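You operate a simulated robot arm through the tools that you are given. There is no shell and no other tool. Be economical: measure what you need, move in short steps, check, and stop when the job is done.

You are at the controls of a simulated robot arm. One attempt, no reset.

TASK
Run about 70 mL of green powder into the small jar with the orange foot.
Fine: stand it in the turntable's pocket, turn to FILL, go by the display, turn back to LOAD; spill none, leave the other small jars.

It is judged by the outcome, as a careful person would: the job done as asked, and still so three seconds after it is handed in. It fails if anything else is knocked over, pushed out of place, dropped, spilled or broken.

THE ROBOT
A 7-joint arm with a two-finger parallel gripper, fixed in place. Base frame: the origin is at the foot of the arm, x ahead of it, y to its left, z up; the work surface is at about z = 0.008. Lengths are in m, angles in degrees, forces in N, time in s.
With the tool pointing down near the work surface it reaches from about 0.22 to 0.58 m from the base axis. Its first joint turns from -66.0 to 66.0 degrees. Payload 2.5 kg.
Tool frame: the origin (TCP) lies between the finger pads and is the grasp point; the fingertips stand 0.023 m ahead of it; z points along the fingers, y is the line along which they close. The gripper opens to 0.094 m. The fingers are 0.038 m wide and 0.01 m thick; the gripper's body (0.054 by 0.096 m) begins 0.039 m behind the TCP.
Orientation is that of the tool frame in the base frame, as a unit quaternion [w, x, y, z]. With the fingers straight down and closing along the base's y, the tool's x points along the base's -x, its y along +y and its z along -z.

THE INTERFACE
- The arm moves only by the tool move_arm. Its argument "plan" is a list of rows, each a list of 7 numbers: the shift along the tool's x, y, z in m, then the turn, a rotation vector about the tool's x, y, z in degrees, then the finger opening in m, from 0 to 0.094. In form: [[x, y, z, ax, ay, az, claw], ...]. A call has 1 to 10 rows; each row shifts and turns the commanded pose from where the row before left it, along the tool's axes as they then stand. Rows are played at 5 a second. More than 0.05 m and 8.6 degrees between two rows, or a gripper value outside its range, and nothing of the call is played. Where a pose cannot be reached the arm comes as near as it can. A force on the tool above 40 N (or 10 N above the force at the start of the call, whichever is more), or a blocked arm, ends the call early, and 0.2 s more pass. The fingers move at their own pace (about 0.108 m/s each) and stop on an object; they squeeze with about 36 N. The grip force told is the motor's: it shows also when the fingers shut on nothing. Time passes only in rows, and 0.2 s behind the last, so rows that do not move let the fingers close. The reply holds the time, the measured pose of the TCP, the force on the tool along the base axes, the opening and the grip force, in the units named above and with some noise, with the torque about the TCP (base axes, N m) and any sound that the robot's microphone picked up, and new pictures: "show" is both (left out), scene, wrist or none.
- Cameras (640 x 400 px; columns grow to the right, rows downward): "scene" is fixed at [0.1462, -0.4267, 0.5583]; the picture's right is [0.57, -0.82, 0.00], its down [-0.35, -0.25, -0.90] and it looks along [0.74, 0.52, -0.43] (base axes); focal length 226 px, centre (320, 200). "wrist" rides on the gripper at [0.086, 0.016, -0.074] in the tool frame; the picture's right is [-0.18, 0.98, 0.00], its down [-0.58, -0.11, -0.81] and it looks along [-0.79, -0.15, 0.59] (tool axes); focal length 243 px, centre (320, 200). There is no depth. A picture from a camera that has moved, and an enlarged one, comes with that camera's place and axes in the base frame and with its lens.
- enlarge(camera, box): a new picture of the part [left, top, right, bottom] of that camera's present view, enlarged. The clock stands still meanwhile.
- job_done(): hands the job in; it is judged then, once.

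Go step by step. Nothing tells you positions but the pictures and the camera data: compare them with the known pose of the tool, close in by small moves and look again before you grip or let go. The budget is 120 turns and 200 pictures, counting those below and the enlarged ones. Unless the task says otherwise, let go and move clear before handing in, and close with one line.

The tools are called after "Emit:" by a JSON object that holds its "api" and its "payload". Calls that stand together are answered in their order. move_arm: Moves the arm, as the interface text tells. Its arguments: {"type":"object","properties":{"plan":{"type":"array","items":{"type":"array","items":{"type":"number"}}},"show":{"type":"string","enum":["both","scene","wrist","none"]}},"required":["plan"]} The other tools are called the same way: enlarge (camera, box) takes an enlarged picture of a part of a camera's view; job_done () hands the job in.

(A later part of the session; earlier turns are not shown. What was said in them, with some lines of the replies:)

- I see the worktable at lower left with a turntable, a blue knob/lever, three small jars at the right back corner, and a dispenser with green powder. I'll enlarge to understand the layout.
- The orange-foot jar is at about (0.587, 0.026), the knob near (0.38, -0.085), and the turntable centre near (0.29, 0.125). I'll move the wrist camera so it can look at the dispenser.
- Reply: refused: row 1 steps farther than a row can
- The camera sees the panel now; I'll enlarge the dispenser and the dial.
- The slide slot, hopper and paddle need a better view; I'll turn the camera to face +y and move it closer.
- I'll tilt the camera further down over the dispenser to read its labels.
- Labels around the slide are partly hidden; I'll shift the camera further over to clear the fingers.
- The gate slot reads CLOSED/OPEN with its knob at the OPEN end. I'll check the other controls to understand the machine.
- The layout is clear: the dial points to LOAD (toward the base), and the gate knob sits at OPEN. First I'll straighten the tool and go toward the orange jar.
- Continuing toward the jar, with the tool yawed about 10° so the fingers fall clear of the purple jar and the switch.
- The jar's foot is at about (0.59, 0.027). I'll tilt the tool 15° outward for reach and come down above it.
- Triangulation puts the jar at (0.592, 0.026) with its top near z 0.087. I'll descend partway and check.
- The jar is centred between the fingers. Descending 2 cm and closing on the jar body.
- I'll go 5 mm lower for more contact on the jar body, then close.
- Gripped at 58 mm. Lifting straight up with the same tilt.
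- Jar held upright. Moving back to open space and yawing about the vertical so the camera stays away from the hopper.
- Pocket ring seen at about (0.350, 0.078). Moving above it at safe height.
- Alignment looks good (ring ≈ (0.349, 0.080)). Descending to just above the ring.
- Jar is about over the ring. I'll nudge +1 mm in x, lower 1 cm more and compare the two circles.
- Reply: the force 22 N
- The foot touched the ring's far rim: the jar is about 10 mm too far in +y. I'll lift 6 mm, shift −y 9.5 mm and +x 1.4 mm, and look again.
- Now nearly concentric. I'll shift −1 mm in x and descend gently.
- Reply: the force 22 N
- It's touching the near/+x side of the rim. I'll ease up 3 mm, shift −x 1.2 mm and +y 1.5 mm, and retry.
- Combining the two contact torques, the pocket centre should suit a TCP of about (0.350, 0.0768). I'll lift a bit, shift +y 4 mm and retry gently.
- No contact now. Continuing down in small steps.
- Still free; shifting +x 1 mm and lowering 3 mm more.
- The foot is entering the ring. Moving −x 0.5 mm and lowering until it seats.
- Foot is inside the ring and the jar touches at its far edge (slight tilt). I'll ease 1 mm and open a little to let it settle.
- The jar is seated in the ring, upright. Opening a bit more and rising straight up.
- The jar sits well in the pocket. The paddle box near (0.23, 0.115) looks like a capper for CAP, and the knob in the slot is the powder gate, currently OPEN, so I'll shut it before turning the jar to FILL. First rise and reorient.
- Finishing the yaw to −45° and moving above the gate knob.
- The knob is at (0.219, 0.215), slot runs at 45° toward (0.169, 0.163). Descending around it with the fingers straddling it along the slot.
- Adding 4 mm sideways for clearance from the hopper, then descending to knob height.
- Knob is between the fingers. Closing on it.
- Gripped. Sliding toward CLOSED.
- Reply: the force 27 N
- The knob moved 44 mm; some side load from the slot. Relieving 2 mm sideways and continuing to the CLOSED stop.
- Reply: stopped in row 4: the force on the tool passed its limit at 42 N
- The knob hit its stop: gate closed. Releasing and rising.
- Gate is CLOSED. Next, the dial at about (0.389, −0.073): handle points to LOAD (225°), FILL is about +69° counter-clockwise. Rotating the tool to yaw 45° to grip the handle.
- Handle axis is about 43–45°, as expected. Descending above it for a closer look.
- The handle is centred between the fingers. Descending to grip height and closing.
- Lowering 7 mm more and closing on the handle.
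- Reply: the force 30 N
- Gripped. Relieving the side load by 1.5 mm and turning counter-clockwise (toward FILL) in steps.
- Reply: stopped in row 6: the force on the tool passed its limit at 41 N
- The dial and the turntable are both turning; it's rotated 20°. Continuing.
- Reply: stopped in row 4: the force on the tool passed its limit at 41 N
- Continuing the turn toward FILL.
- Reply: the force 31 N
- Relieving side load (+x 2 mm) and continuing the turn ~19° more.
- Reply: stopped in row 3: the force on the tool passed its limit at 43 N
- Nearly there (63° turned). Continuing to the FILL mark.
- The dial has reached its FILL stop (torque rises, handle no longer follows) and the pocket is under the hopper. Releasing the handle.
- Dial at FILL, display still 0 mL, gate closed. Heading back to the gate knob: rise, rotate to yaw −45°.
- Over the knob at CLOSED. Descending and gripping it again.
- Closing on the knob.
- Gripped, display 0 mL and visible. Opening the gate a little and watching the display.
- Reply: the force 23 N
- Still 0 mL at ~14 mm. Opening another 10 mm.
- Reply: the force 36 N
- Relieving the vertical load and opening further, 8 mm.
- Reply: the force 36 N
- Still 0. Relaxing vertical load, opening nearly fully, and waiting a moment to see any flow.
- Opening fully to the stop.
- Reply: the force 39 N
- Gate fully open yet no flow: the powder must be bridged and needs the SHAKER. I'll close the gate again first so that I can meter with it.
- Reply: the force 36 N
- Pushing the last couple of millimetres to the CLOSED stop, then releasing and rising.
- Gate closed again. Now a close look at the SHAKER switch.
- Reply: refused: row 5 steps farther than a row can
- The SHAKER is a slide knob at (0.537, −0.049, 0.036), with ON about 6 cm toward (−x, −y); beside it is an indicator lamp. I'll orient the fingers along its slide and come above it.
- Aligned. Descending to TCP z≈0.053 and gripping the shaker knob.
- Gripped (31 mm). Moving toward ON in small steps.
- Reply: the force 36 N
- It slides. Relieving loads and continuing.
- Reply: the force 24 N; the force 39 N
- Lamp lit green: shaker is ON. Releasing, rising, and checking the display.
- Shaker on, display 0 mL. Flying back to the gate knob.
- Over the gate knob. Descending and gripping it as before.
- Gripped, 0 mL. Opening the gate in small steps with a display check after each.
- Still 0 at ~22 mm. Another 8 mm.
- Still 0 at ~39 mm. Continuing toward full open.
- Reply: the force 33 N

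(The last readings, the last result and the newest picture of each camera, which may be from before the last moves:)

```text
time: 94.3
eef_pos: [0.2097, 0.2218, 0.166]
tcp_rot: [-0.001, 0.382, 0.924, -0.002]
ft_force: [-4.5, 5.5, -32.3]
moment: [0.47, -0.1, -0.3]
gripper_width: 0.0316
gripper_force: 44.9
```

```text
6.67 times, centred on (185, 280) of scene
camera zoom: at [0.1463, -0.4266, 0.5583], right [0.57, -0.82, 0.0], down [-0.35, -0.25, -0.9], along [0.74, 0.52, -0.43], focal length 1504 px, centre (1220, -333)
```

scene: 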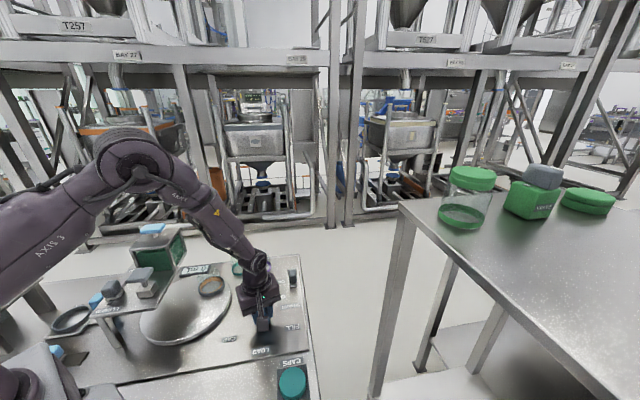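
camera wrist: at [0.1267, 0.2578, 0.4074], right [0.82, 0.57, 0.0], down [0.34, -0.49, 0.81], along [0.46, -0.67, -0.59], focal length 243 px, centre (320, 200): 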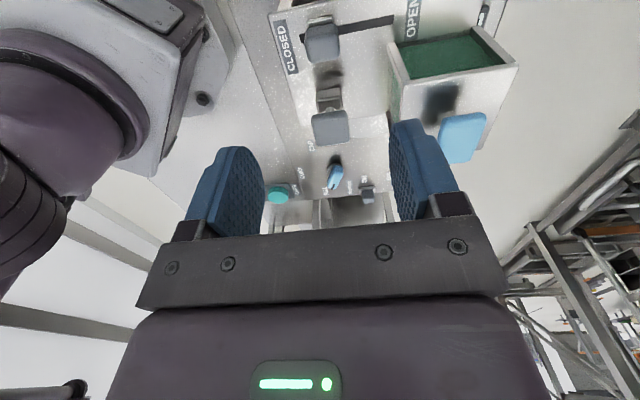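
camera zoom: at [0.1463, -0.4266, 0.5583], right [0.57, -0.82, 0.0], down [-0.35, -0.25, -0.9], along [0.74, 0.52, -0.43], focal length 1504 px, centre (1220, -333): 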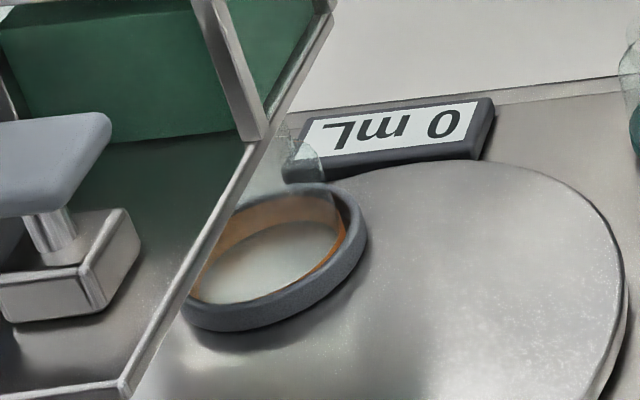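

Fully open, still 0. I'll wait a second to see whether flow starts with the shaker on.

Emit:
{"api": "move_arm", "payload": {"plan": [[0, 0.001, 0.0015, 0, 0, 0, 0.022], [0, 0, 0, 0, 0, 0, 0.022], [0, 0, 0, 0, 0, 0, 0.022], [0, 0, 0, 0, 0, 0, 0.022]], "show": "none"}}

Emit:
{"api": "enlarge", "payload": {"camera": "scene", "box": [100, 220, 230, 310]}}

```text
time: 95.0
eef_pos: [0.2104, 0.2214, 0.167]
tcp_rot: [-0.001, 0.383, 0.924, -0.002]
ft_force: [-2.0, -3.7, 4.2]
moment: [0.5, -0.49, 0.01]
gripper_width: 0.0318
gripper_force: 44.9
stopped in row 3: the force on the tool passed its limit at 46 N (the readings are from after the stop); the commanded pose is now the measured one
```

```text
4.44 times, centred on (165, 265) of scene
camera zoom: at [0.1462, -0.4267, 0.5583], right [0.57, -0.82, 0.0], down [-0.35, -0.25, -0.9], along [0.74, 0.52, -0.43], focal length 1003 px, centre (1009, -89)
```

zoom: 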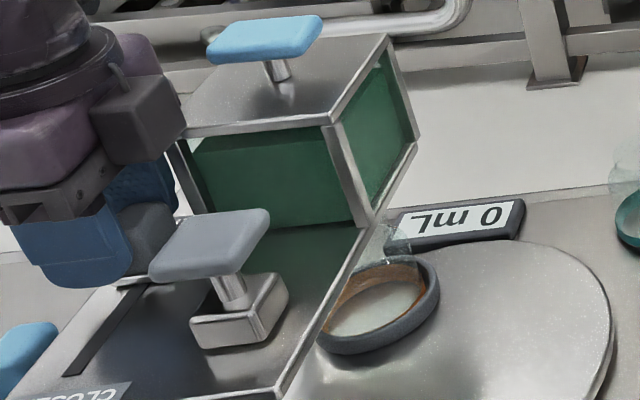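

No flow with gate open and shaker on, so the blue pad on the hopper must be the press-to-run button. Releasing the gate (open, as it was) and going above the pad at (0.303, 0.2055, 0.243).

Emit:
{"api": "move_arm", "payload": {"plan": [[0, 0, 0, 0, 0, 0, 0.05], [0, 0, 0, 0, 0, 0, 0.06], [0, 0, -0.045, 0, 0, 0, 0.06], [0, 0, -0.045, 0, 0, 0, 0.06], [0, 0, -0.045, 0, 0, 0, 0.06], [0, 0, -0.03, 0, 0, 0, 0.03], [-0.0383, 0.0271, 0, 0, 0, 0, 0.0], [-0.0383, 0.0271, 0, 0, 0, 0, 0.0], [0, 0, 0, 0, 0, 0, 0.0]], "show": "wrist"}}

Emit:
{"api": "enlarge", "payload": {"camera": "scene", "box": [80, 180, 240, 300]}}

```text
time: 97.0
eef_pos: [0.3021, 0.2025, 0.3307]
tcp_rot: [-0.001, 0.383, 0.924, -0.003]
ft_force: [-0.1, -0.6, -1.4]
moment: [-0.02, -0.01, -0.05]
gripper_width: 0.0001
gripper_force: 36.1
camera wrist: at [0.253, 0.2765, 0.4057], right [0.83, 0.56, -0.01], down [0.34, -0.48, 0.81], along [0.45, -0.67, -0.59], focal length 243 px, centre (320, 200)
```

wrist: 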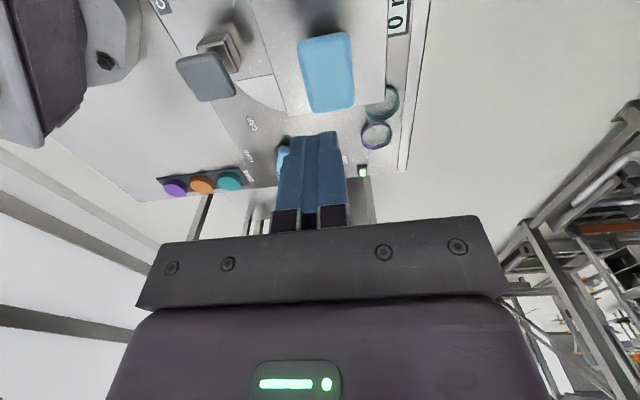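

```text
3.33 times, centred on (160, 240) of scene
camera zoom: at [0.1462, -0.4267, 0.5583], right [0.57, -0.82, 0.0], down [-0.35, -0.25, -0.9], along [0.74, 0.52, -0.43], focal length 752 px, centre (853, 67)
```

zoom: 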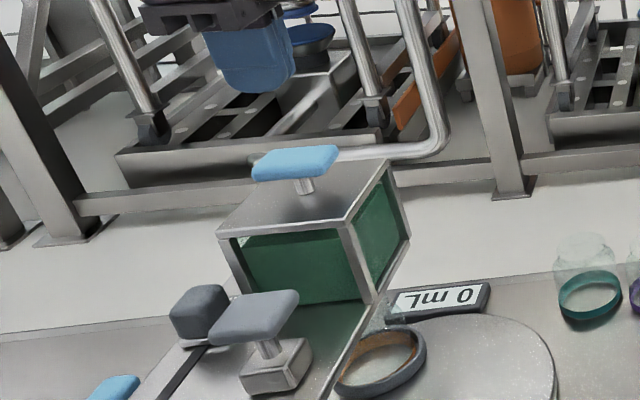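

Pad lies right below. Lowering the closed fingers to just above it.

Emit:
{"api": "move_arm", "payload": {"plan": [[0.0035, 0.0035, 0.025, 0, 0, 0, 0.0], [0, 0, 0.025, 0, 0, 0, 0.0], [0, 0, 0, 0, 0, 0, 0.0]], "show": "wrist"}}

Emit:
{"api": "enlarge", "payload": {"camera": "scene", "box": [100, 200, 220, 300]}}

```text
time: 97.8
eef_pos: [0.3013, 0.2071, 0.281]
tcp_rot: [-0.002, 0.383, 0.924, -0.002]
ft_force: [0.4, -0.9, -0.9]
moment: [0.02, -0.01, 0.01]
gripper_width: 0.0
gripper_force: 36.0
camera wrist: at [0.2529, 0.282, 0.3557], right [0.83, 0.56, 0.0], down [0.34, -0.48, 0.81], along [0.45, -0.67, -0.59], focal length 243 px, centre (320, 200)
```

wrist: 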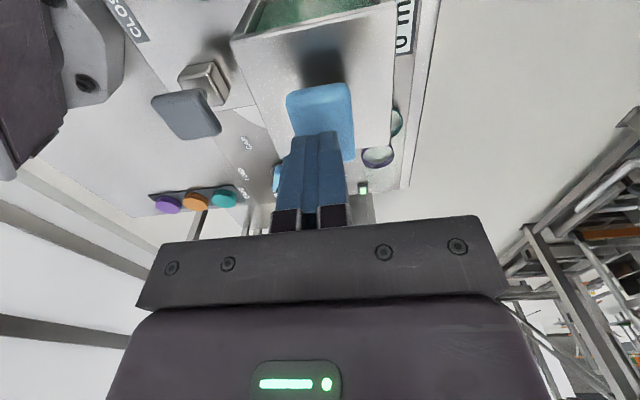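

```text
4.00 times, centred on (160, 250) of scene
camera zoom: at [0.1462, -0.4267, 0.5583], right [0.57, -0.82, 0.0], down [-0.35, -0.25, -0.9], along [0.74, 0.52, -0.43], focal length 903 px, centre (960, 0)
```

zoom: 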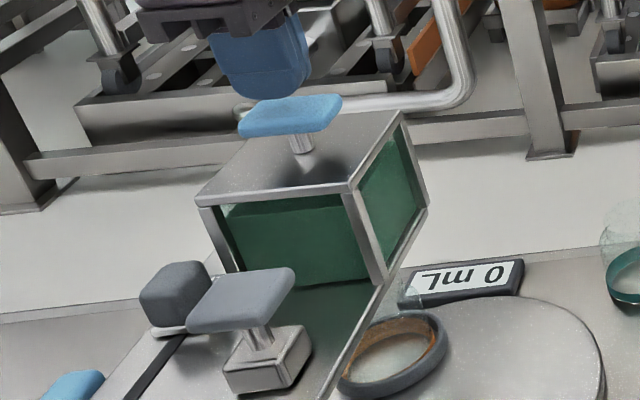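

Fingertips about 1 cm above the pad. Pressing down in 4 mm steps, watching force and display.

Emit:
{"api": "move_arm", "payload": {"plan": [[0, 0, 0.004, 0, 0, 0, 0.0], [0, 0, 0.004, 0, 0, 0, 0.0]], "show": "none"}}

Emit:
{"api": "enlarge", "payload": {"camera": "scene", "box": [100, 200, 220, 300]}}

```text
time: 98.5
eef_pos: [0.3021, 0.2088, 0.2726]
tcp_rot: [-0.001, 0.382, 0.924, -0.002]
ft_force: [-0.6, 0.1, 0.1]
moment: [-0.03, -0.05, 0.01]
gripper_width: 0.0003
gripper_force: 36.5
```

```text
4.00 times, centred on (160, 250) of scene
camera zoom: at [0.1462, -0.4267, 0.5583], right [0.57, -0.82, 0.0], down [-0.35, -0.25, -0.9], along [0.74, 0.52, -0.43], focal length 903 px, centre (960, 0)
```

zoom: 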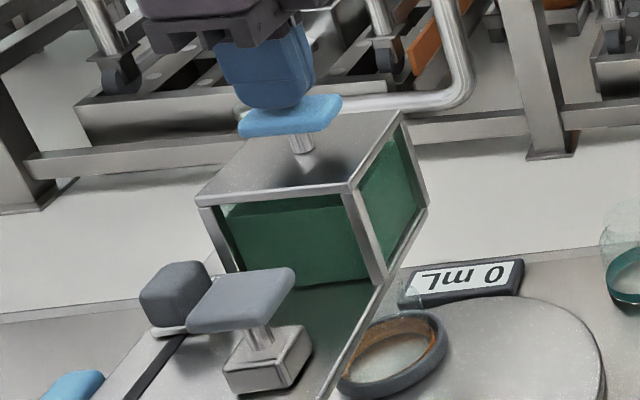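

Emit:
{"api": "move_arm", "payload": {"plan": [[0, 0, 0.003, 0, 0, 0, 0.0], [0, 0, 0.003, 0, 0, 0, 0.0]], "show": "none"}}

Emit:
{"api": "enlarge", "payload": {"camera": "scene", "box": [100, 200, 220, 300]}}

```text
time: 99.0
eef_pos: [0.3027, 0.2092, 0.268]
tcp_rot: [0.0, 0.383, 0.924, -0.002]
ft_force: [1.0, -0.3, 1.6]
moment: [0.01, 0.04, 0.0]
gripper_width: 0.0002
gripper_force: 36.3
```

```text
4.00 times, centred on (160, 250) of scene
camera zoom: at [0.1462, -0.4267, 0.5583], right [0.57, -0.82, 0.0], down [-0.35, -0.25, -0.9], along [0.74, 0.52, -0.43], focal length 903 px, centre (960, 0)
```

zoom: 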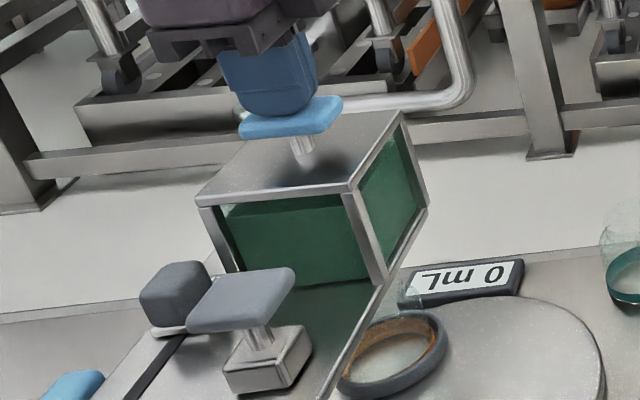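

Just reaching contact. Pressing 3 mm.

Emit:
{"api": "move_arm", "payload": {"plan": [[0, 0, 0.003, 0, 0, 0, 0.0]], "show": "none"}}

Emit:
{"api": "enlarge", "payload": {"camera": "scene", "box": [100, 200, 220, 300]}}

```text
time: 99.5
eef_pos: [0.3012, 0.2095, 0.2651]
tcp_rot: [0.001, 0.382, 0.924, -0.002]
ft_force: [0.8, 0.1, 1.8]
moment: [0.03, 0.01, -0.01]
gripper_width: 0.0001
gripper_force: 36.3
```

```text
4.00 times, centred on (160, 250) of scene
camera zoom: at [0.1462, -0.4267, 0.5583], right [0.57, -0.82, 0.0], down [-0.35, -0.25, -0.9], along [0.74, 0.52, -0.43], focal length 903 px, centre (960, 0)
```

zoom: 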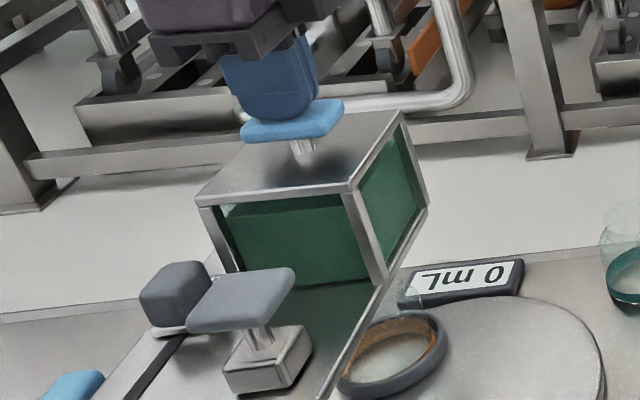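

The pad moves down with the fingers — a spring button. Pressing further.

Emit:
{"api": "move_arm", "payload": {"plan": [[0, 0, 0.003, 0, 0, 0, 0.0]], "show": "none"}}

Emit:
{"api": "enlarge", "payload": {"camera": "scene", "box": [100, 200, 220, 300]}}

```text
time: 99.8
eef_pos: [0.3015, 0.2108, 0.2625]
tcp_rot: [0.0, 0.383, 0.924, -0.003]
ft_force: [0.8, -1.6, 3.1]
moment: [0.0, -0.02, 0.01]
gripper_width: 0.0
gripper_force: 36.2
```

```text
4.00 times, centred on (160, 250) of scene
camera zoom: at [0.1462, -0.4267, 0.5583], right [0.57, -0.82, 0.0], down [-0.35, -0.25, -0.9], along [0.74, 0.52, -0.43], focal length 903 px, centre (960, 0)
```

zoom: 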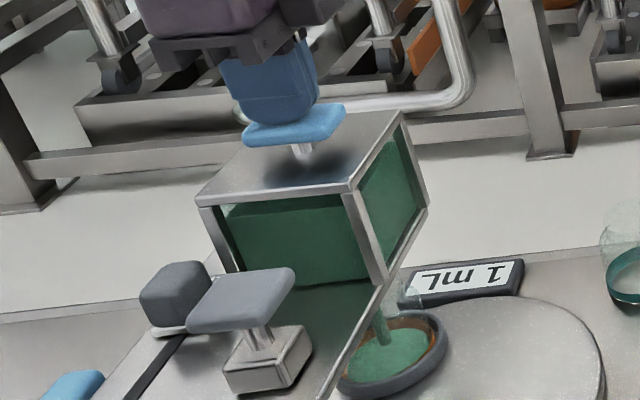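

Powder is flowing into the jar; display 1 mL. Holding in short steps.

Emit:
{"api": "move_arm", "payload": {"plan": [[0, 0, 0, 0, 0, 0, 0.0]], "show": "none"}}

Emit:
{"api": "enlarge", "payload": {"camera": "scene", "box": [130, 240, 220, 310]}}

```text
time: 100.2
eef_pos: [0.3011, 0.2095, 0.2611]
tcp_rot: [-0.001, 0.382, 0.924, -0.002]
ft_force: [0.7, -2.2, 3.0]
moment: [-0.03, -0.02, -0.02]
gripper_width: 0.0
gripper_force: 36.4
```

```text
5.71 times, centred on (175, 275) of scene
camera zoom: at [0.1462, -0.4267, 0.5583], right [0.57, -0.82, 0.0], down [-0.35, -0.25, -0.9], along [0.74, 0.52, -0.43], focal length 1290 px, centre (1149, -229)
```

zoom: 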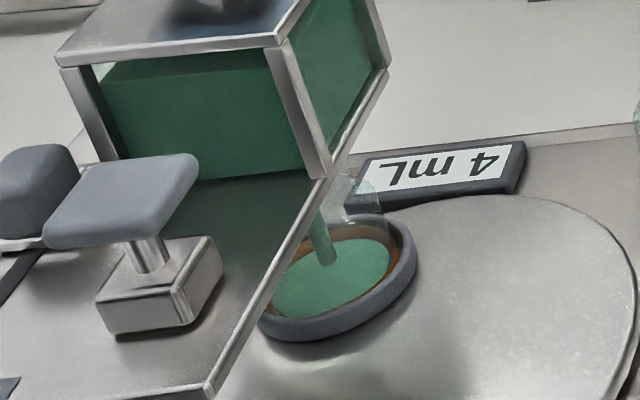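

About 7 mL/s. Holding ~1 s.

Emit:
{"api": "move_arm", "payload": {"plan": [[0, 0, 0, 0, 0, 0, 0.0], [0, 0, 0, 0, 0, 0, 0.0], [0, 0, 0, 0, 0, 0, 0.0], [0, 0, 0, 0, 0, 0, 0.0]], "show": "none"}}

Emit:
{"api": "enlarge", "payload": {"camera": "scene", "box": [130, 240, 220, 310]}}

```text
time: 101.2
eef_pos: [0.3023, 0.2103, 0.2631]
tcp_rot: [-0.002, 0.382, 0.924, -0.003]
ft_force: [-0.8, -0.8, 3.5]
moment: [0.0, 0.04, -0.01]
gripper_width: 0.0003
gripper_force: 36.0
```

```text
5.71 times, centred on (175, 275) of scene
camera zoom: at [0.1462, -0.4267, 0.5583], right [0.57, -0.82, 0.0], down [-0.35, -0.25, -0.9], along [0.74, 0.52, -0.43], focal length 1290 px, centre (1149, -229)
```

zoom: 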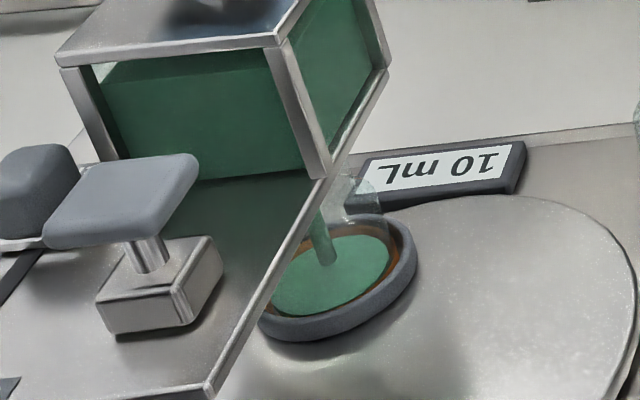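

~6 mL/s. Holding about 4.4 s more, then checking.

Emit:
{"api": "move_arm", "payload": {"plan": [[0, 0, 0, 0, 0, 0, 0.0], [0, 0, 0, 0, 0, 0, 0.0], [0, 0, 0, 0, 0, 0, 0.0], [0, 0, 0, 0, 0, 0, 0.0], [0, 0, 0, 0, 0, 0, 0.0], [0, 0, 0, 0, 0, 0, 0.0], [0, 0, 0, 0, 0, 0, 0.0], [0, 0, 0, 0, 0, 0, 0.0], [0, 0, 0, 0, 0, 0, 0.0], [0, 0, 0, 0, 0, 0, 0.0]], "show": "none"}}

Emit:
{"api": "enlarge", "payload": {"camera": "scene", "box": [130, 240, 220, 310]}}

```text
time: 103.5
eef_pos: [0.3003, 0.2116, 0.2631]
tcp_rot: [-0.001, 0.382, 0.924, -0.002]
ft_force: [-0.5, 0.1, 2.3]
moment: [0.07, -0.01, 0.03]
gripper_width: 0.0
gripper_force: 35.9
```

```text
5.71 times, centred on (175, 275) of scene
camera zoom: at [0.1462, -0.4267, 0.5583], right [0.57, -0.82, 0.0], down [-0.35, -0.25, -0.9], along [0.74, 0.52, -0.43], focal length 1290 px, centre (1149, -229)
```

zoom: 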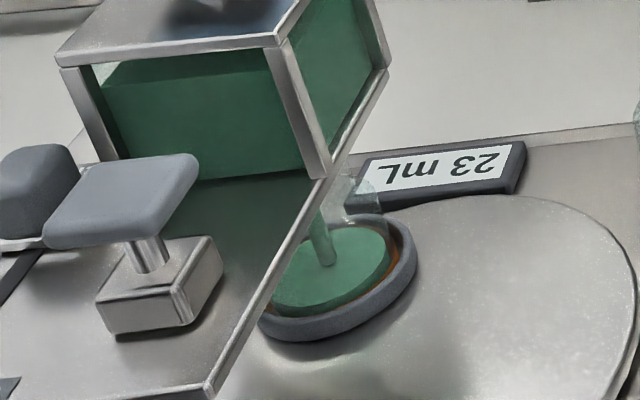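

23 mL, steady ~5.7 mL/s. Holding.

Emit:
{"api": "move_arm", "payload": {"plan": [[0, 0, 0, 0, 0, 0, 0.0], [0, 0, 0, 0, 0, 0, 0.0], [0, 0, 0, 0, 0, 0, 0.0], [0, 0, 0, 0, 0, 0, 0.0], [0, 0, 0, 0, 0, 0, 0.0], [0, 0, 0, 0, 0, 0, 0.0], [0, 0, 0, 0, 0, 0, 0.0], [0, 0, 0, 0, 0, 0, 0.0], [0, 0, 0, 0, 0, 0, 0.0], [0, 0, 0, 0, 0, 0, 0.0]], "show": "none"}}

Emit:
{"api": "enlarge", "payload": {"camera": "scene", "box": [130, 240, 220, 310]}}

```text
time: 105.7
eef_pos: [0.3014, 0.2106, 0.2624]
tcp_rot: [-0.001, 0.383, 0.924, -0.003]
ft_force: [-0.3, 1.7, 2.1]
moment: [0.06, 0.01, -0.03]
gripper_width: 0.0
gripper_force: 36.1
```

```text
5.71 times, centred on (175, 275) of scene
camera zoom: at [0.1462, -0.4267, 0.5583], right [0.57, -0.82, 0.0], down [-0.35, -0.25, -0.9], along [0.74, 0.52, -0.43], focal length 1290 px, centre (1149, -229)
```

zoom: 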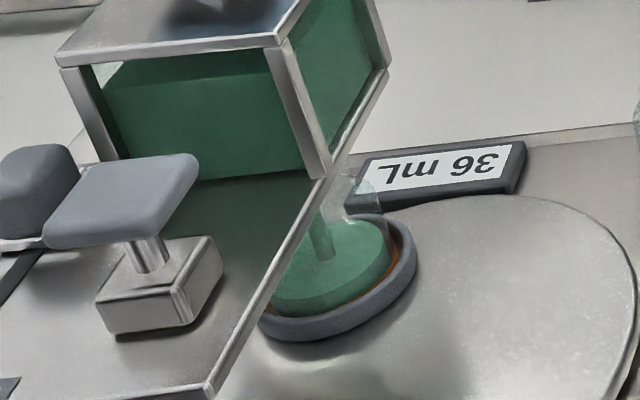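

36 mL. Holding another 2.2 s.

Emit:
{"api": "move_arm", "payload": {"plan": [[0, 0, 0, 0, 0, 0, 0.0], [0, 0, 0, 0, 0, 0, 0.0], [0, 0, 0, 0, 0, 0, 0.0], [0, 0, 0, 0, 0, 0, 0.0], [0, 0, 0, 0, 0, 0, 0.0], [0, 0, 0, 0, 0, 0, 0.0], [0, 0, 0, 0, 0, 0, 0.0], [0, 0, 0, 0, 0, 0, 0.0], [0, 0, 0, 0, 0, 0, 0.0], [0, 0, 0, 0, 0, 0, 0.0]], "show": "none"}}

Emit:
{"api": "enlarge", "payload": {"camera": "scene", "box": [130, 240, 220, 310]}}

```text
time: 107.8
eef_pos: [0.3012, 0.2102, 0.2615]
tcp_rot: [-0.001, 0.383, 0.924, -0.003]
ft_force: [0.7, 0.6, 2.4]
moment: [0.07, 0.04, -0.03]
gripper_width: 0.0
gripper_force: 36.2
```

```text
5.71 times, centred on (175, 275) of scene
camera zoom: at [0.1462, -0.4267, 0.5583], right [0.57, -0.82, 0.0], down [-0.35, -0.25, -0.9], along [0.74, 0.52, -0.43], focal length 1290 px, centre (1149, -229)
```

zoom: 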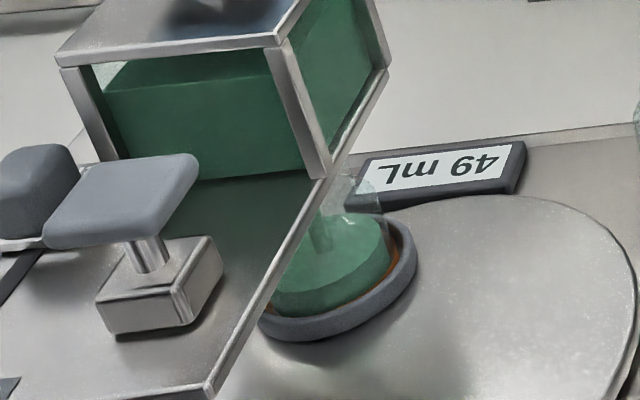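

49 mL. Holding ~1.8 s.

Emit:
{"api": "move_arm", "payload": {"plan": [[0, 0, 0, 0, 0, 0, 0.0], [0, 0, 0, 0, 0, 0, 0.0], [0, 0, 0, 0, 0, 0, 0.0], [0, 0, 0, 0, 0, 0, 0.0], [0, 0, 0, 0, 0, 0, 0.0], [0, 0, 0, 0, 0, 0, 0.0], [0, 0, 0, 0, 0, 0, 0.0], [0, 0, 0, 0, 0, 0, 0.0]], "show": "none"}}

Emit:
{"api": "enlarge", "payload": {"camera": "scene", "box": [130, 240, 220, 310]}}

```text
time: 109.7
eef_pos: [0.3019, 0.2113, 0.2618]
tcp_rot: [-0.002, 0.382, 0.924, -0.002]
ft_force: [0.7, -1.4, 2.8]
moment: [0.06, -0.05, 0.0]
gripper_width: 0.0002
gripper_force: 36.0
```

```text
5.71 times, centred on (175, 275) of scene
camera zoom: at [0.1462, -0.4267, 0.5583], right [0.57, -0.82, 0.0], down [-0.35, -0.25, -0.9], along [0.74, 0.52, -0.43], focal length 1290 px, centre (1149, -229)
```

zoom: 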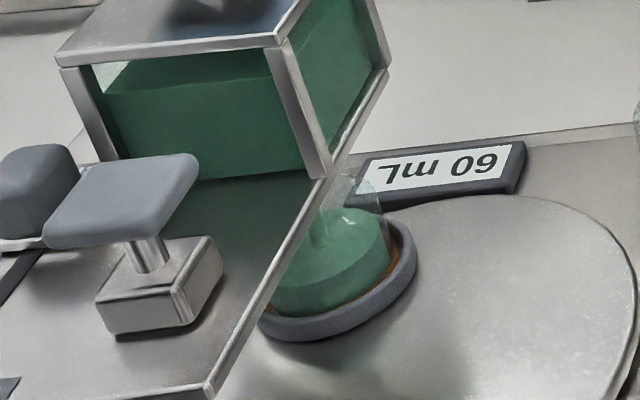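

60 mL. Holding 5 more rows, then releasing by lifting, to see the tail.

Emit:
{"api": "move_arm", "payload": {"plan": [[0, 0, 0, 0, 0, 0, 0.0], [0, 0, 0, 0, 0, 0, 0.0], [0, 0, 0, 0, 0, 0, 0.0], [0, 0, 0, 0, 0, 0, 0.0], [0, 0, 0, 0, 0, 0, 0.0], [0, 0, -0.015, 0, 0, 0, 0.0], [0, 0, 0, 0, 0, 0, 0.0]], "show": "none"}}

Emit:
{"api": "enlarge", "payload": {"camera": "scene", "box": [110, 220, 220, 310]}}

```text
time: 111.2
eef_pos: [0.3003, 0.2098, 0.2757]
tcp_rot: [0.0, 0.383, 0.924, -0.002]
ft_force: [-0.1, -0.8, -0.3]
moment: [-0.03, -0.01, -0.02]
gripper_width: 0.0001
gripper_force: 36.0
```

```text
4.44 times, centred on (165, 265) of scene
camera zoom: at [0.1462, -0.4267, 0.5583], right [0.57, -0.82, 0.0], down [-0.35, -0.25, -0.9], along [0.74, 0.52, -0.43], focal length 1003 px, centre (1009, -89)
```

zoom: 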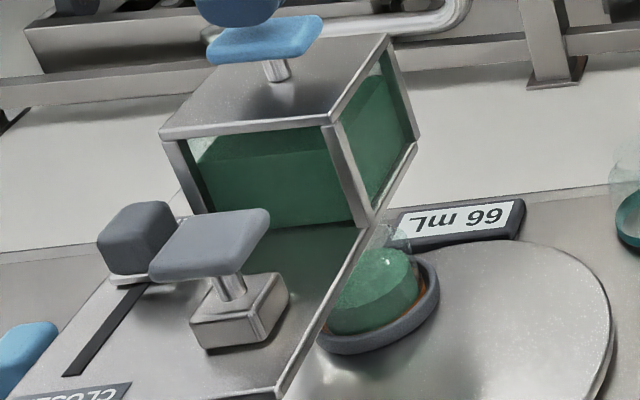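

66 mL and flow stopped. Letting it settle a moment to confirm before topping up.

Emit:
{"api": "move_arm", "payload": {"plan": [[0, 0, 0, 0, 0, 0, 0.0], [0, 0, 0, 0, 0, 0, 0.0], [0, 0, 0, 0, 0, 0, 0.0]], "show": "none"}}

Emit:
{"api": "enlarge", "payload": {"camera": "scene", "box": [150, 250, 220, 310]}}

```text
time: 112.0
eef_pos: [0.2999, 0.2085, 0.2766]
tcp_rot: [-0.001, 0.382, 0.924, -0.002]
ft_force: [0.2, -0.7, 0.5]
moment: [0.02, 0.0, 0.03]
gripper_width: 0.0
gripper_force: 36.3
```

```text
6.67 times, centred on (185, 280) of scene
camera zoom: at [0.1462, -0.4267, 0.5583], right [0.57, -0.82, 0.0], down [-0.35, -0.25, -0.9], along [0.74, 0.52, -0.43], focal length 1504 px, centre (1220, -333)
```

zoom: 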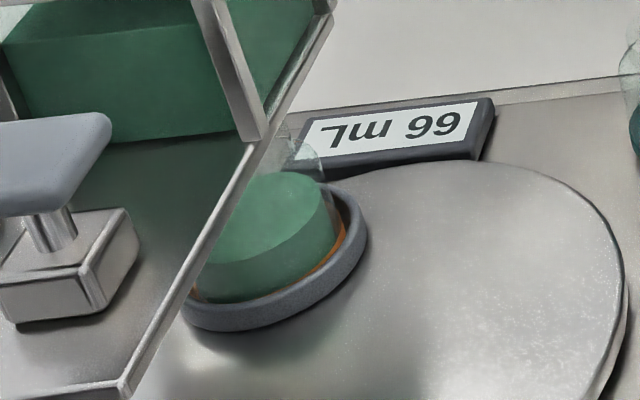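

Stable at 66 mL. A short extra press for ~4 mL.

Emit:
{"api": "move_arm", "payload": {"plan": [[0, 0, 0.015, 0, 0, 0, 0.0], [0, 0, 0, 0, 0, 0, 0.0], [0, 0, 0, 0, 0, 0, 0.0], [0, 0, 0, 0, 0, 0, 0.0], [0, 0, -0.015, 0, 0, 0, 0.0], [0, 0, 0, 0, 0, 0, 0.0], [0, 0, 0, 0, 0, 0, 0.0]], "show": "none"}}

Emit:
{"api": "enlarge", "payload": {"camera": "scene", "box": [150, 250, 220, 310]}}

```text
time: 113.7
eef_pos: [0.3013, 0.2105, 0.2765]
tcp_rot: [-0.001, 0.383, 0.924, -0.002]
ft_force: [-0.2, -0.2, -0.4]
moment: [-0.01, 0.0, 0.01]
gripper_width: 0.0
gripper_force: 36.2
heard: click
```

```text
6.67 times, centred on (185, 280) of scene
camera zoom: at [0.1462, -0.4267, 0.5583], right [0.57, -0.82, 0.0], down [-0.35, -0.25, -0.9], along [0.74, 0.52, -0.43], focal length 1504 px, centre (1220, -333)
```

zoom: 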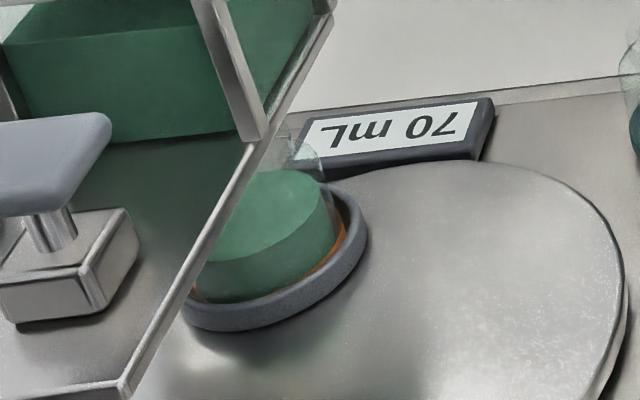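

70 mL on the display. Next I'll switch the shaker back OFF: rising and flying to its knob.

Emit:
{"api": "move_arm", "payload": {"plan": [[0, 0, -0.045, 0, 0, 0, 0.0], [-0.0437, -0.008, -0.01, 0, 0, 0, 0.03], [-0.0437, -0.008, 0, 0, 0, 0, 0.065], [-0.0437, -0.008, 0, 0, 0, 0, 0.065], [-0.0437, -0.008, 0, 0, 0, 0, 0.065], [-0.0437, -0.008, 0, 0, 0, 0, 0.065], [-0.0437, -0.008, 0, 0, 0, 0, 0.065], [-0.0437, -0.008, 0, 0, 0, 0, 0.065], [-0.0437, -0.008, 0, 0, 0, 0, 0.065], [0, 0, 0, 0, 0, 0, 0.065]], "show": "none"}}

Emit:
{"api": "move_arm", "payload": {"plan": [[0, 0, 0.048, 0, 0, 0, 0.065], [0, 0, 0.048, 0, 0, 0, 0.065], [0, 0, 0.048, 0, 0, 0, 0.065], [0, 0, 0.03, 0, 0, 0, 0.065], [0, 0, 0, 0, 0, 0, 0.065]], "show": "wrist"}}

```text
time: 115.8
eef_pos: [0.5029, -0.082, 0.3313]
tcp_rot: [-0.001, 0.382, 0.924, -0.001]
ft_force: [0.6, 0.1, -0.9]
moment: [-0.01, -0.01, -0.02]
gripper_width: 0.0647
gripper_force: 0.0
```

```text
time: 117.0
eef_pos: [0.5043, -0.0815, 0.1578]
tcp_rot: [-0.001, 0.383, 0.924, -0.002]
ft_force: [-0.1, 0.7, 0.4]
moment: [0.0, -0.01, 0.01]
gripper_width: 0.065
gripper_force: 0.0
camera wrist: at [0.4564, -0.0091, 0.2322], right [0.83, 0.56, 0.0], down [0.34, -0.48, 0.81], along [0.45, -0.67, -0.59], focal length 243 px, centre (320, 200)
```

wrist: 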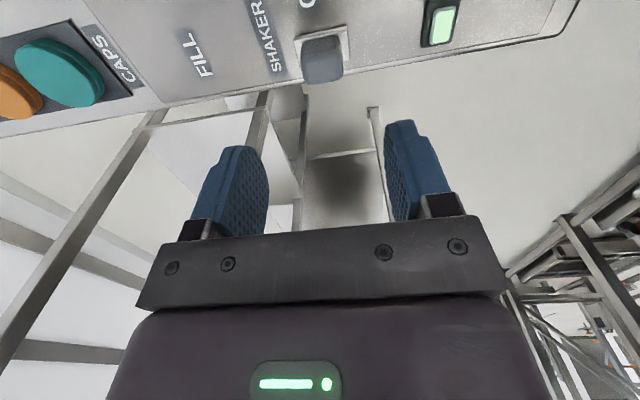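

Aligned over the knob. Descending, gripping and sliding back toward OFF.

Emit:
{"api": "move_arm", "payload": {"plan": [[0, 0, 0.045, 0, 0, 0, 0.065], [0, 0, 0.045, 0, 0, 0, 0.065], [0, 0, 0.013, 0, 0, 0, 0.065], [0, 0, 0, 0, 0, 0, 0.05], [0, 0, 0, 0, 0, 0, 0.035], [0, 0, 0, 0, 0, 0, 0.022], [0, 0, 0, 0, 0, 0, 0.022]], "show": "none"}}

Emit:
{"api": "move_arm", "payload": {"plan": [[0, 0.006, 0, 0, 0, 0, 0.022], [0, 0.006, 0, 0, 0, 0, 0.022], [0, 0.006, 0, 0, 0, 0, 0.022], [0, 0.006, 0, 0, 0, 0, 0.022], [0, 0, 0, 0, 0, 0, 0.022]], "show": "none"}}

```text
time: 118.7
eef_pos: [0.5046, -0.0806, 0.0551]
tcp_rot: [0.001, 0.382, 0.924, -0.001]
ft_force: [14.9, 7.7, -11.1]
moment: [-0.2, -0.71, -0.02]
gripper_width: 0.0317
gripper_force: 45.0
```

```text
time: 119.8
eef_pos: [0.5186, -0.0665, 0.0556]
tcp_rot: [-0.001, 0.383, 0.924, -0.003]
ft_force: [1.2, -1.1, -2.9]
moment: [0.55, 0.79, -0.02]
gripper_width: 0.0315
gripper_force: 45.1
```

Emit:
{"api": "move_arm", "payload": {"plan": [[0, 0.006, 0, 0, 0, 0, 0.022], [0, 0.006, 0, 0, 0, 0, 0.022], [0, 0.006, 0, 0, 0, 0, 0.022], [0, 0.006, 0, 0, 0, 0, 0.022], [0, 0.003, 0, 0, 0, 0, 0.022], [0, 0, 0, 0, 0, 0, 0.022]], "show": "wrist"}}

```text
time: 121.2
eef_pos: [0.5376, -0.0488, 0.0559]
tcp_rot: [-0.005, 0.383, 0.924, -0.005]
ft_force: [-7.2, -1.1, 5.5]
moment: [-0.06, -0.61, 0.04]
gripper_width: 0.0317
gripper_force: 44.7
stopped in row 6: the force on the tool passed its limit at 41 N (the readings are from after the stop); the commanded pose is now the measured one
camera wrist: at [0.4897, 0.0249, 0.1304], right [0.83, 0.56, -0.01], down [0.34, -0.48, 0.8], along [0.45, -0.67, -0.59], focal length 243 px, centre (320, 200)
```

wrist: 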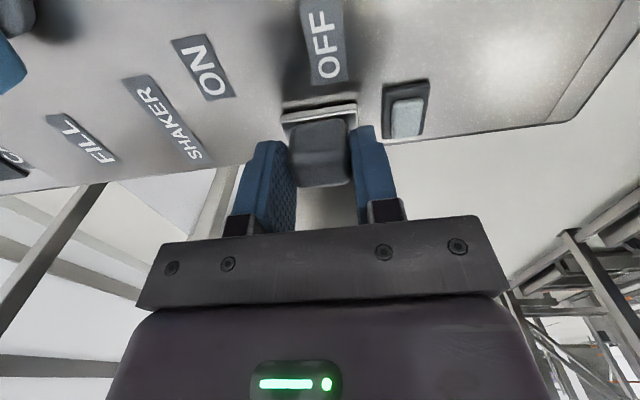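

Shaker OFF, lamp out. Releasing, rising, moving over the dial and rotating for the handle.

Emit:
{"api": "move_arm", "payload": {"plan": [[0, 0, 0, 0, 0, 0, 0.05], [0, 0, 0, 0, 0, 0, 0.065], [0, 0, -0.045, 0, 0, 0, 0.065], [0, 0, -0.045, 0, 0, 0, 0.065], [0, 0, -0.045, 0, 0, 0, 0.065], [0, 0, -0.045, 0, 0, 0, 0.065], [0.0215, -0.0304, 0, 0, 0, 0, 0.06], [0.0215, -0.0304, 0, 0, 0, 0, 0.06], [0.0215, -0.0304, 0, 0, 0, 0, 0.06], [0.0215, -0.0304, 0, 0, 0, 0, 0.06]], "show": "none"}}

Emit:
{"api": "move_arm", "payload": {"plan": [[0, 0, 0, 0, 0, -8.4, 0.06], [0, 0, 0, 0, 0, -8.4, 0.06], [0, 0, 0, 0, 0, -8.4, 0.06], [0, 0, 0, 0, 0, -8.4, 0.06], [0, 0, 0, 0, 0, -8.4, 0.06], [0, 0, 0, 0, 0, -8.4, 0.06], [0, 0, 0, 0, 0, -8.4, 0.06], [0, 0, 0, 0, 0, -8.4, 0.06], [0, 0, 0, 0, 0, -8.4, 0.06], [0, 0, 0, 0, 0, -8.4, 0.06]], "show": "none"}}

Emit:
{"api": "move_arm", "payload": {"plan": [[0, 0, 0, 0, 0, -8.4, 0.06], [0, 0, 0, 0, 0, -8.4, 0.06], [0, 0, 0, 0, 0, -8.4, 0.06], [0, 0, 0, 0, 0, -8.4, 0.06], [0, 0, 0, 0, 0, -8.4, 0.06], [0, 0, 0, 0, 0, -8.4, 0.06], [0, 0, 0, 0, 0, -8.4, 0.06], [0, 0, 0, 0, 0, -8.4, 0.06], [0, 0, 0, 0, 0, -6, 0.06], [0, 0, 0, 0, 0, 0, 0.06]], "show": "wrist"}}

```text
time: 123.4
eef_pos: [0.3941, -0.0695, 0.2362]
tcp_rot: [-0.004, 0.383, 0.924, -0.004]
ft_force: [0.1, -0.7, 0.5]
moment: [-0.04, 0.01, -0.04]
gripper_width: 0.0599
gripper_force: 0.1
```

```text
time: 125.6
eef_pos: [0.3928, -0.0733, 0.237]
tcp_rot: [-0.007, -0.335, 0.942, -0.001]
ft_force: [0.4, 0.0, -0.5]
moment: [0.0, 0.0, 0.03]
gripper_width: 0.0599
gripper_force: 0.1
```

```text
time: 127.8
eef_pos: [0.3938, -0.0714, 0.2365]
tcp_rot: [0.006, 0.83, -0.557, -0.003]
ft_force: [-0.1, 0.7, -0.8]
moment: [-0.01, 0.0, -0.01]
gripper_width: 0.0604
gripper_force: 0.0
camera wrist: at [0.4133, -0.1575, 0.312], right [-0.98, -0.2, 0.01], down [-0.11, 0.58, 0.8], along [-0.17, 0.79, -0.59], focal length 243 px, centre (320, 200)
```

wrist: 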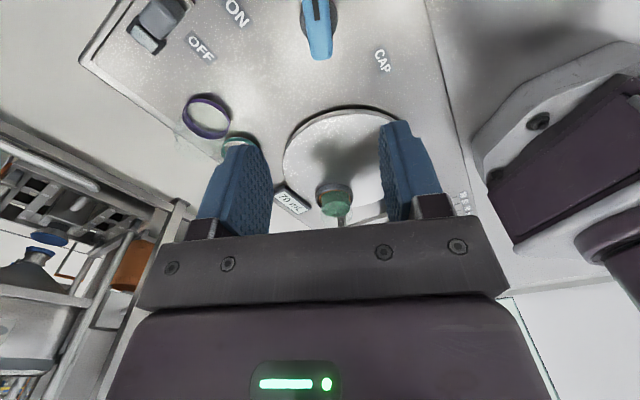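

Over the handle with yaw 112°. Descending for a closer look.

Emit:
{"api": "move_arm", "payload": {"plan": [[0, 0, 0.04, 0.76, -0.1, 0, 0.06], [0, 0, 0.045, 0, 0, 0, 0.06], [0, 0, 0.045, 0, 0, 0, 0.06], [0, 0, 0, 0, 0, 0, 0.06]], "show": "wrist"}}

```text
time: 128.8
eef_pos: [0.3952, -0.075, 0.1073]
tcp_rot: [0.0, 0.83, -0.558, -0.001]
ft_force: [-0.1, 0.2, -0.2]
moment: [0.02, -0.02, -0.06]
gripper_width: 0.0601
gripper_force: 0.0
camera wrist: at [0.414, -0.1602, 0.1822], right [-0.98, -0.2, 0.0], down [-0.12, 0.58, 0.81], along [-0.16, 0.79, -0.59], focal length 243 px, centre (320, 200)
```

wrist: 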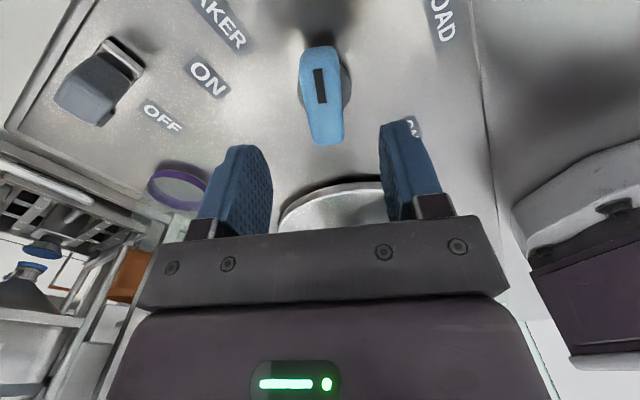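

Same alignment as the first grip. Descending, closing on the handle.

Emit:
{"api": "move_arm", "payload": {"plan": [[0.0025, 0.001, 0.03, 0, 0, 0, 0.06], [0, 0, 0.03, 0, 0, 0, 0.06], [0, 0, 0, 0, 0, 0, 0.035], [0, 0, 0, 0, 0, 0, 0.015], [0, 0, 0, 0, 0, 0, 0.01], [0, 0, 0, 0, 0, 0, 0.01]], "show": "wrist"}}

```text
time: 130.0
eef_pos: [0.3934, -0.0763, 0.0469]
tcp_rot: [-0.006, 0.827, -0.562, 0.004]
ft_force: [4.7, 2.8, -4.1]
moment: [-0.66, 0.78, -1.46]
gripper_width: 0.0243
gripper_force: 45.5
stopped in row 5: the force on the tool passed its limit at 42 N (the readings are from after the stop); the commanded pose is now the measured one
camera wrist: at [0.4108, -0.1629, 0.1215], right [-0.98, -0.19, -0.01], down [-0.12, 0.58, 0.81], along [-0.15, 0.79, -0.59], focal length 243 px, centre (320, 200)
```

wrist: 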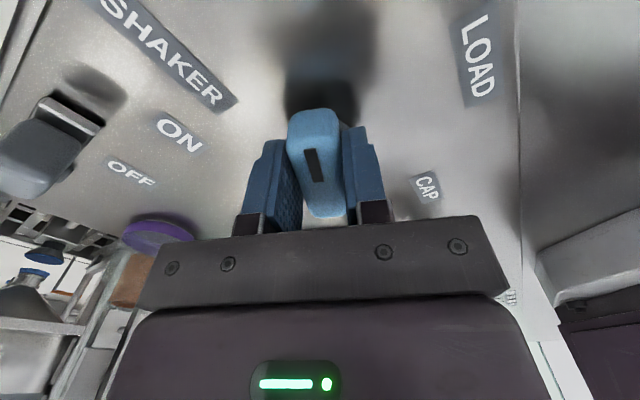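

Gripped. Turning back clockwise toward LOAD in gentle steps.

Emit:
{"api": "move_arm", "payload": {"plan": [[0, 0, 0, 0, 0, 3, 0.01], [0, 0, 0, 0, 0, 3, 0.01], [0, 0, 0, 0, 0, 4, 0.01], [0, 0, 0, 0, 0, 4, 0.01], [0, 0, 0, 0, 0, 4, 0.01]], "show": "none"}}

Emit:
{"api": "enlarge", "payload": {"camera": "scene", "box": [90, 210, 310, 370]}}

```text
time: 131.2
eef_pos: [0.3916, -0.0761, 0.0472]
tcp_rot: [-0.004, 0.731, -0.683, 0.001]
ft_force: [-26.6, 3.5, 28.6]
moment: [-0.01, 0.78, 0.22]
gripper_width: 0.024
gripper_force: 44.8
```

```text
2.50 times, centred on (200, 290) of scene
camera zoom: at [0.1461, -0.4266, 0.5583], right [0.57, -0.82, 0.0], down [-0.35, -0.25, -0.9], along [0.74, 0.52, -0.43], focal length 564 px, centre (620, -25)
```

zoom: 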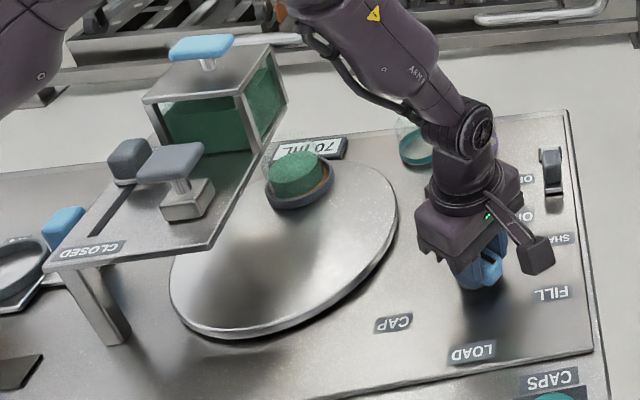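

The jar is moving back cleanly. Relieving load and continuing.

Emit:
{"api": "move_arm", "payload": {"plan": [[0, 0.002, -0.001, 0, 0, 4, 0.01], [0, 0, 0, 0, 0, 4, 0.01], [0, 0, 0, 0, 0, 4, 0.01], [0, 0, 0, 0, 0, 4, 0.01], [0, 0, 0, 0, 0, 0, 0.01]], "show": "none"}}

Emit:
{"api": "move_arm", "payload": {"plan": [[0, 0, 0, 0, 0, 4, 0.01], [0, 0, 0, 0, 0, 4, 0.01], [0, 0, 0, 0, 0, 4, 0.01], [0, 0, 0, 0, 0, 0, 0.01]], "show": "wrist"}}

```text
time: 132.4
eef_pos: [0.3904, -0.0772, 0.0457]
tcp_rot: [0.002, -0.628, 0.778, 0.001]
ft_force: [-21.4, -1.4, 4.7]
moment: [-0.15, 0.79, 0.15]
gripper_width: 0.0241
gripper_force: 44.8
```

```text
time: 133.4
eef_pos: [0.3877, -0.0764, 0.0463]
tcp_rot: [0.002, -0.544, 0.839, 0.003]
ft_force: [-33.6, -2.4, 5.8]
moment: [1.07, -0.7, 0.25]
gripper_width: 0.0241
gripper_force: 44.7
camera wrist: at [0.3386, -0.1488, 0.1211], right [-0.82, 0.57, 0.0], down [0.34, 0.48, 0.81], along [0.46, 0.67, -0.59], focal length 243 px, centre (320, 200)
```

wrist: 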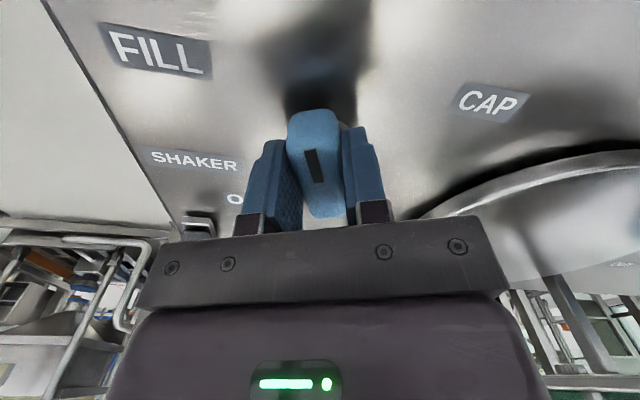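

Relieving the x load and turning the last ~20° to LOAD.

Emit:
{"api": "move_arm", "payload": {"plan": [[0.001, 0.0025, 0, 0, 0, 3, 0.01], [0, 0, 0, 0, 0, 4, 0.01], [0, 0, 0, 0, 0, 4, 0.01], [0, 0, 0, 0, 0, 0, 0.01]], "show": "none"}}

Emit:
{"api": "move_arm", "payload": {"plan": [[0, 0.0005, 0, 0, 0, 4, 0.01], [0, 0, 0, 0, 0, 4, 0.01], [0, 0, 0, 0, 0, 1, 0.01], [0, 0, 0, 0, 0, 0, 0.01]], "show": "wrist"}}

Emit:
{"api": "enlarge", "payload": {"camera": "scene", "box": [90, 210, 310, 370]}}

```text
time: 134.4
eef_pos: [0.3859, -0.0745, 0.0467]
tcp_rot: [0.003, -0.461, 0.887, 0.002]
ft_force: [-17.1, 5.5, -19.7]
moment: [-0.66, 0.49, 0.09]
gripper_width: 0.0241
gripper_force: 44.7
```

```text
time: 135.4
eef_pos: [0.3839, -0.0753, 0.0471]
tcp_rot: [0.003, -0.391, 0.92, 0.002]
ft_force: [-24.6, 7.2, -14.4]
moment: [0.21, -0.72, 0.13]
gripper_width: 0.0238
gripper_force: 44.9
camera wrist: at [0.3142, -0.1258, 0.1209], right [-0.58, 0.82, 0.0], down [0.48, 0.34, 0.81], along [0.66, 0.47, -0.59], focal length 243 px, centre (320, 200)
```

wrist: 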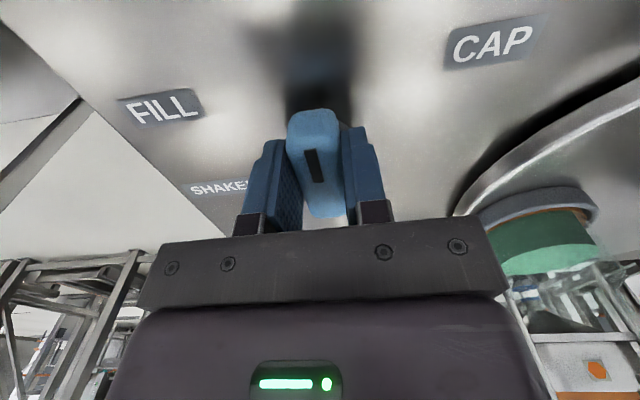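

```text
2.50 times, centred on (200, 290) of scene
camera zoom: at [0.1463, -0.4267, 0.5582], right [0.57, -0.82, 0.0], down [-0.35, -0.25, -0.9], along [0.74, 0.52, -0.43], focal length 564 px, centre (620, -25)
```

zoom: 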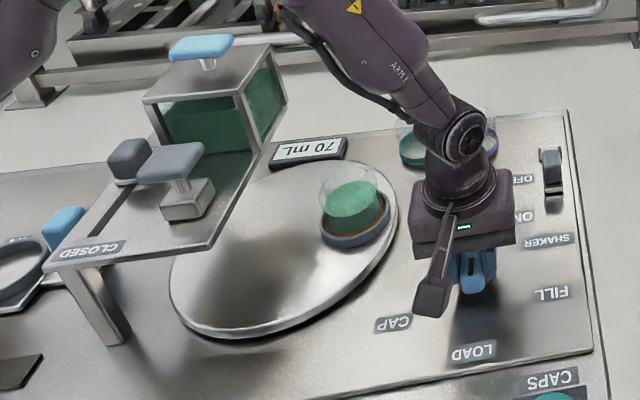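

The pocket and dial are back at the original LOAD position (ring at the same pixel). Half a degree more, then release and rise.

Emit:
{"api": "move_arm", "payload": {"plan": [[0, 0.001, 0, 0, 0, 0.8, 0.01], [0, 0, 0, 0, 0, 0, 0.01], [0, 0, 0, 0, 0, 0, 0.035], [0, 0, 0, 0, 0, 0, 0.06], [0, 0, -0.04, 0, 0, 0, 0.06], [0, 0, -0.045, 0, 0, 0, 0.06], [0, 0, -0.045, 0, 0, 0, 0.06], [0, 0, -0.045, 0, 0, 0, 0.06], [0, 0, -0.045, 0, 0, 0, 0.06], [0, 0, 0, 0, 0, 0, 0.06]], "show": "wrist"}}

Emit:
{"api": "enlarge", "payload": {"camera": "scene", "box": [90, 210, 310, 370]}}

```text
time: 137.6
eef_pos: [0.3864, -0.0749, 0.2672]
tcp_rot: [0.007, -0.384, 0.923, 0.0]
ft_force: [-0.6, 0.0, 0.3]
moment: [-0.01, -0.02, 0.06]
gripper_width: 0.06
gripper_force: 0.0
camera wrist: at [0.3143, -0.1251, 0.3421], right [-0.57, 0.82, 0.0], down [0.48, 0.33, 0.81], along [0.67, 0.46, -0.58], focal length 243 px, centre (320, 200)
```

wrist: 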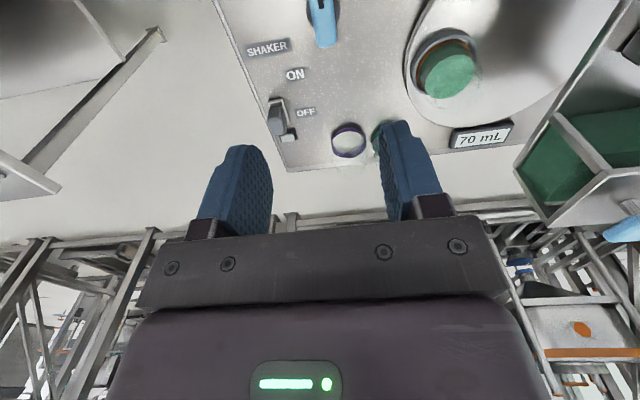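

```text
2.50 times, centred on (200, 290) of scene
camera zoom: at [0.1462, -0.4267, 0.5583], right [0.57, -0.82, 0.0], down [-0.35, -0.25, -0.9], along [0.74, 0.52, -0.43], focal length 564 px, centre (620, -25)
```

zoom: 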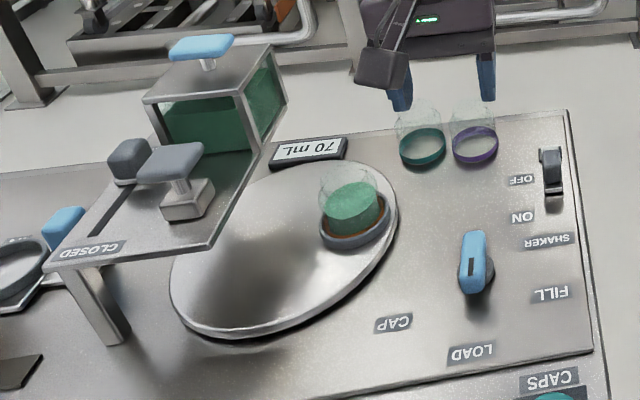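

The jar with the orange foot is in the pocket, back at LOAD, with the display at 70 mL. Nothing is spilled and the other two jars are where they were. The gate is open and the shaker off, as I found them, and the arm is clear, so I'm handing in.

Emit:
{"api": "job_done", "payload": {}}

```text
The job is handed in.
```

I filled the orange-foot jar to 70 mL of green powder by the display. It now stands in the turntable pocket, back at LOAD, with nothing spilled and the other small jars untouched.
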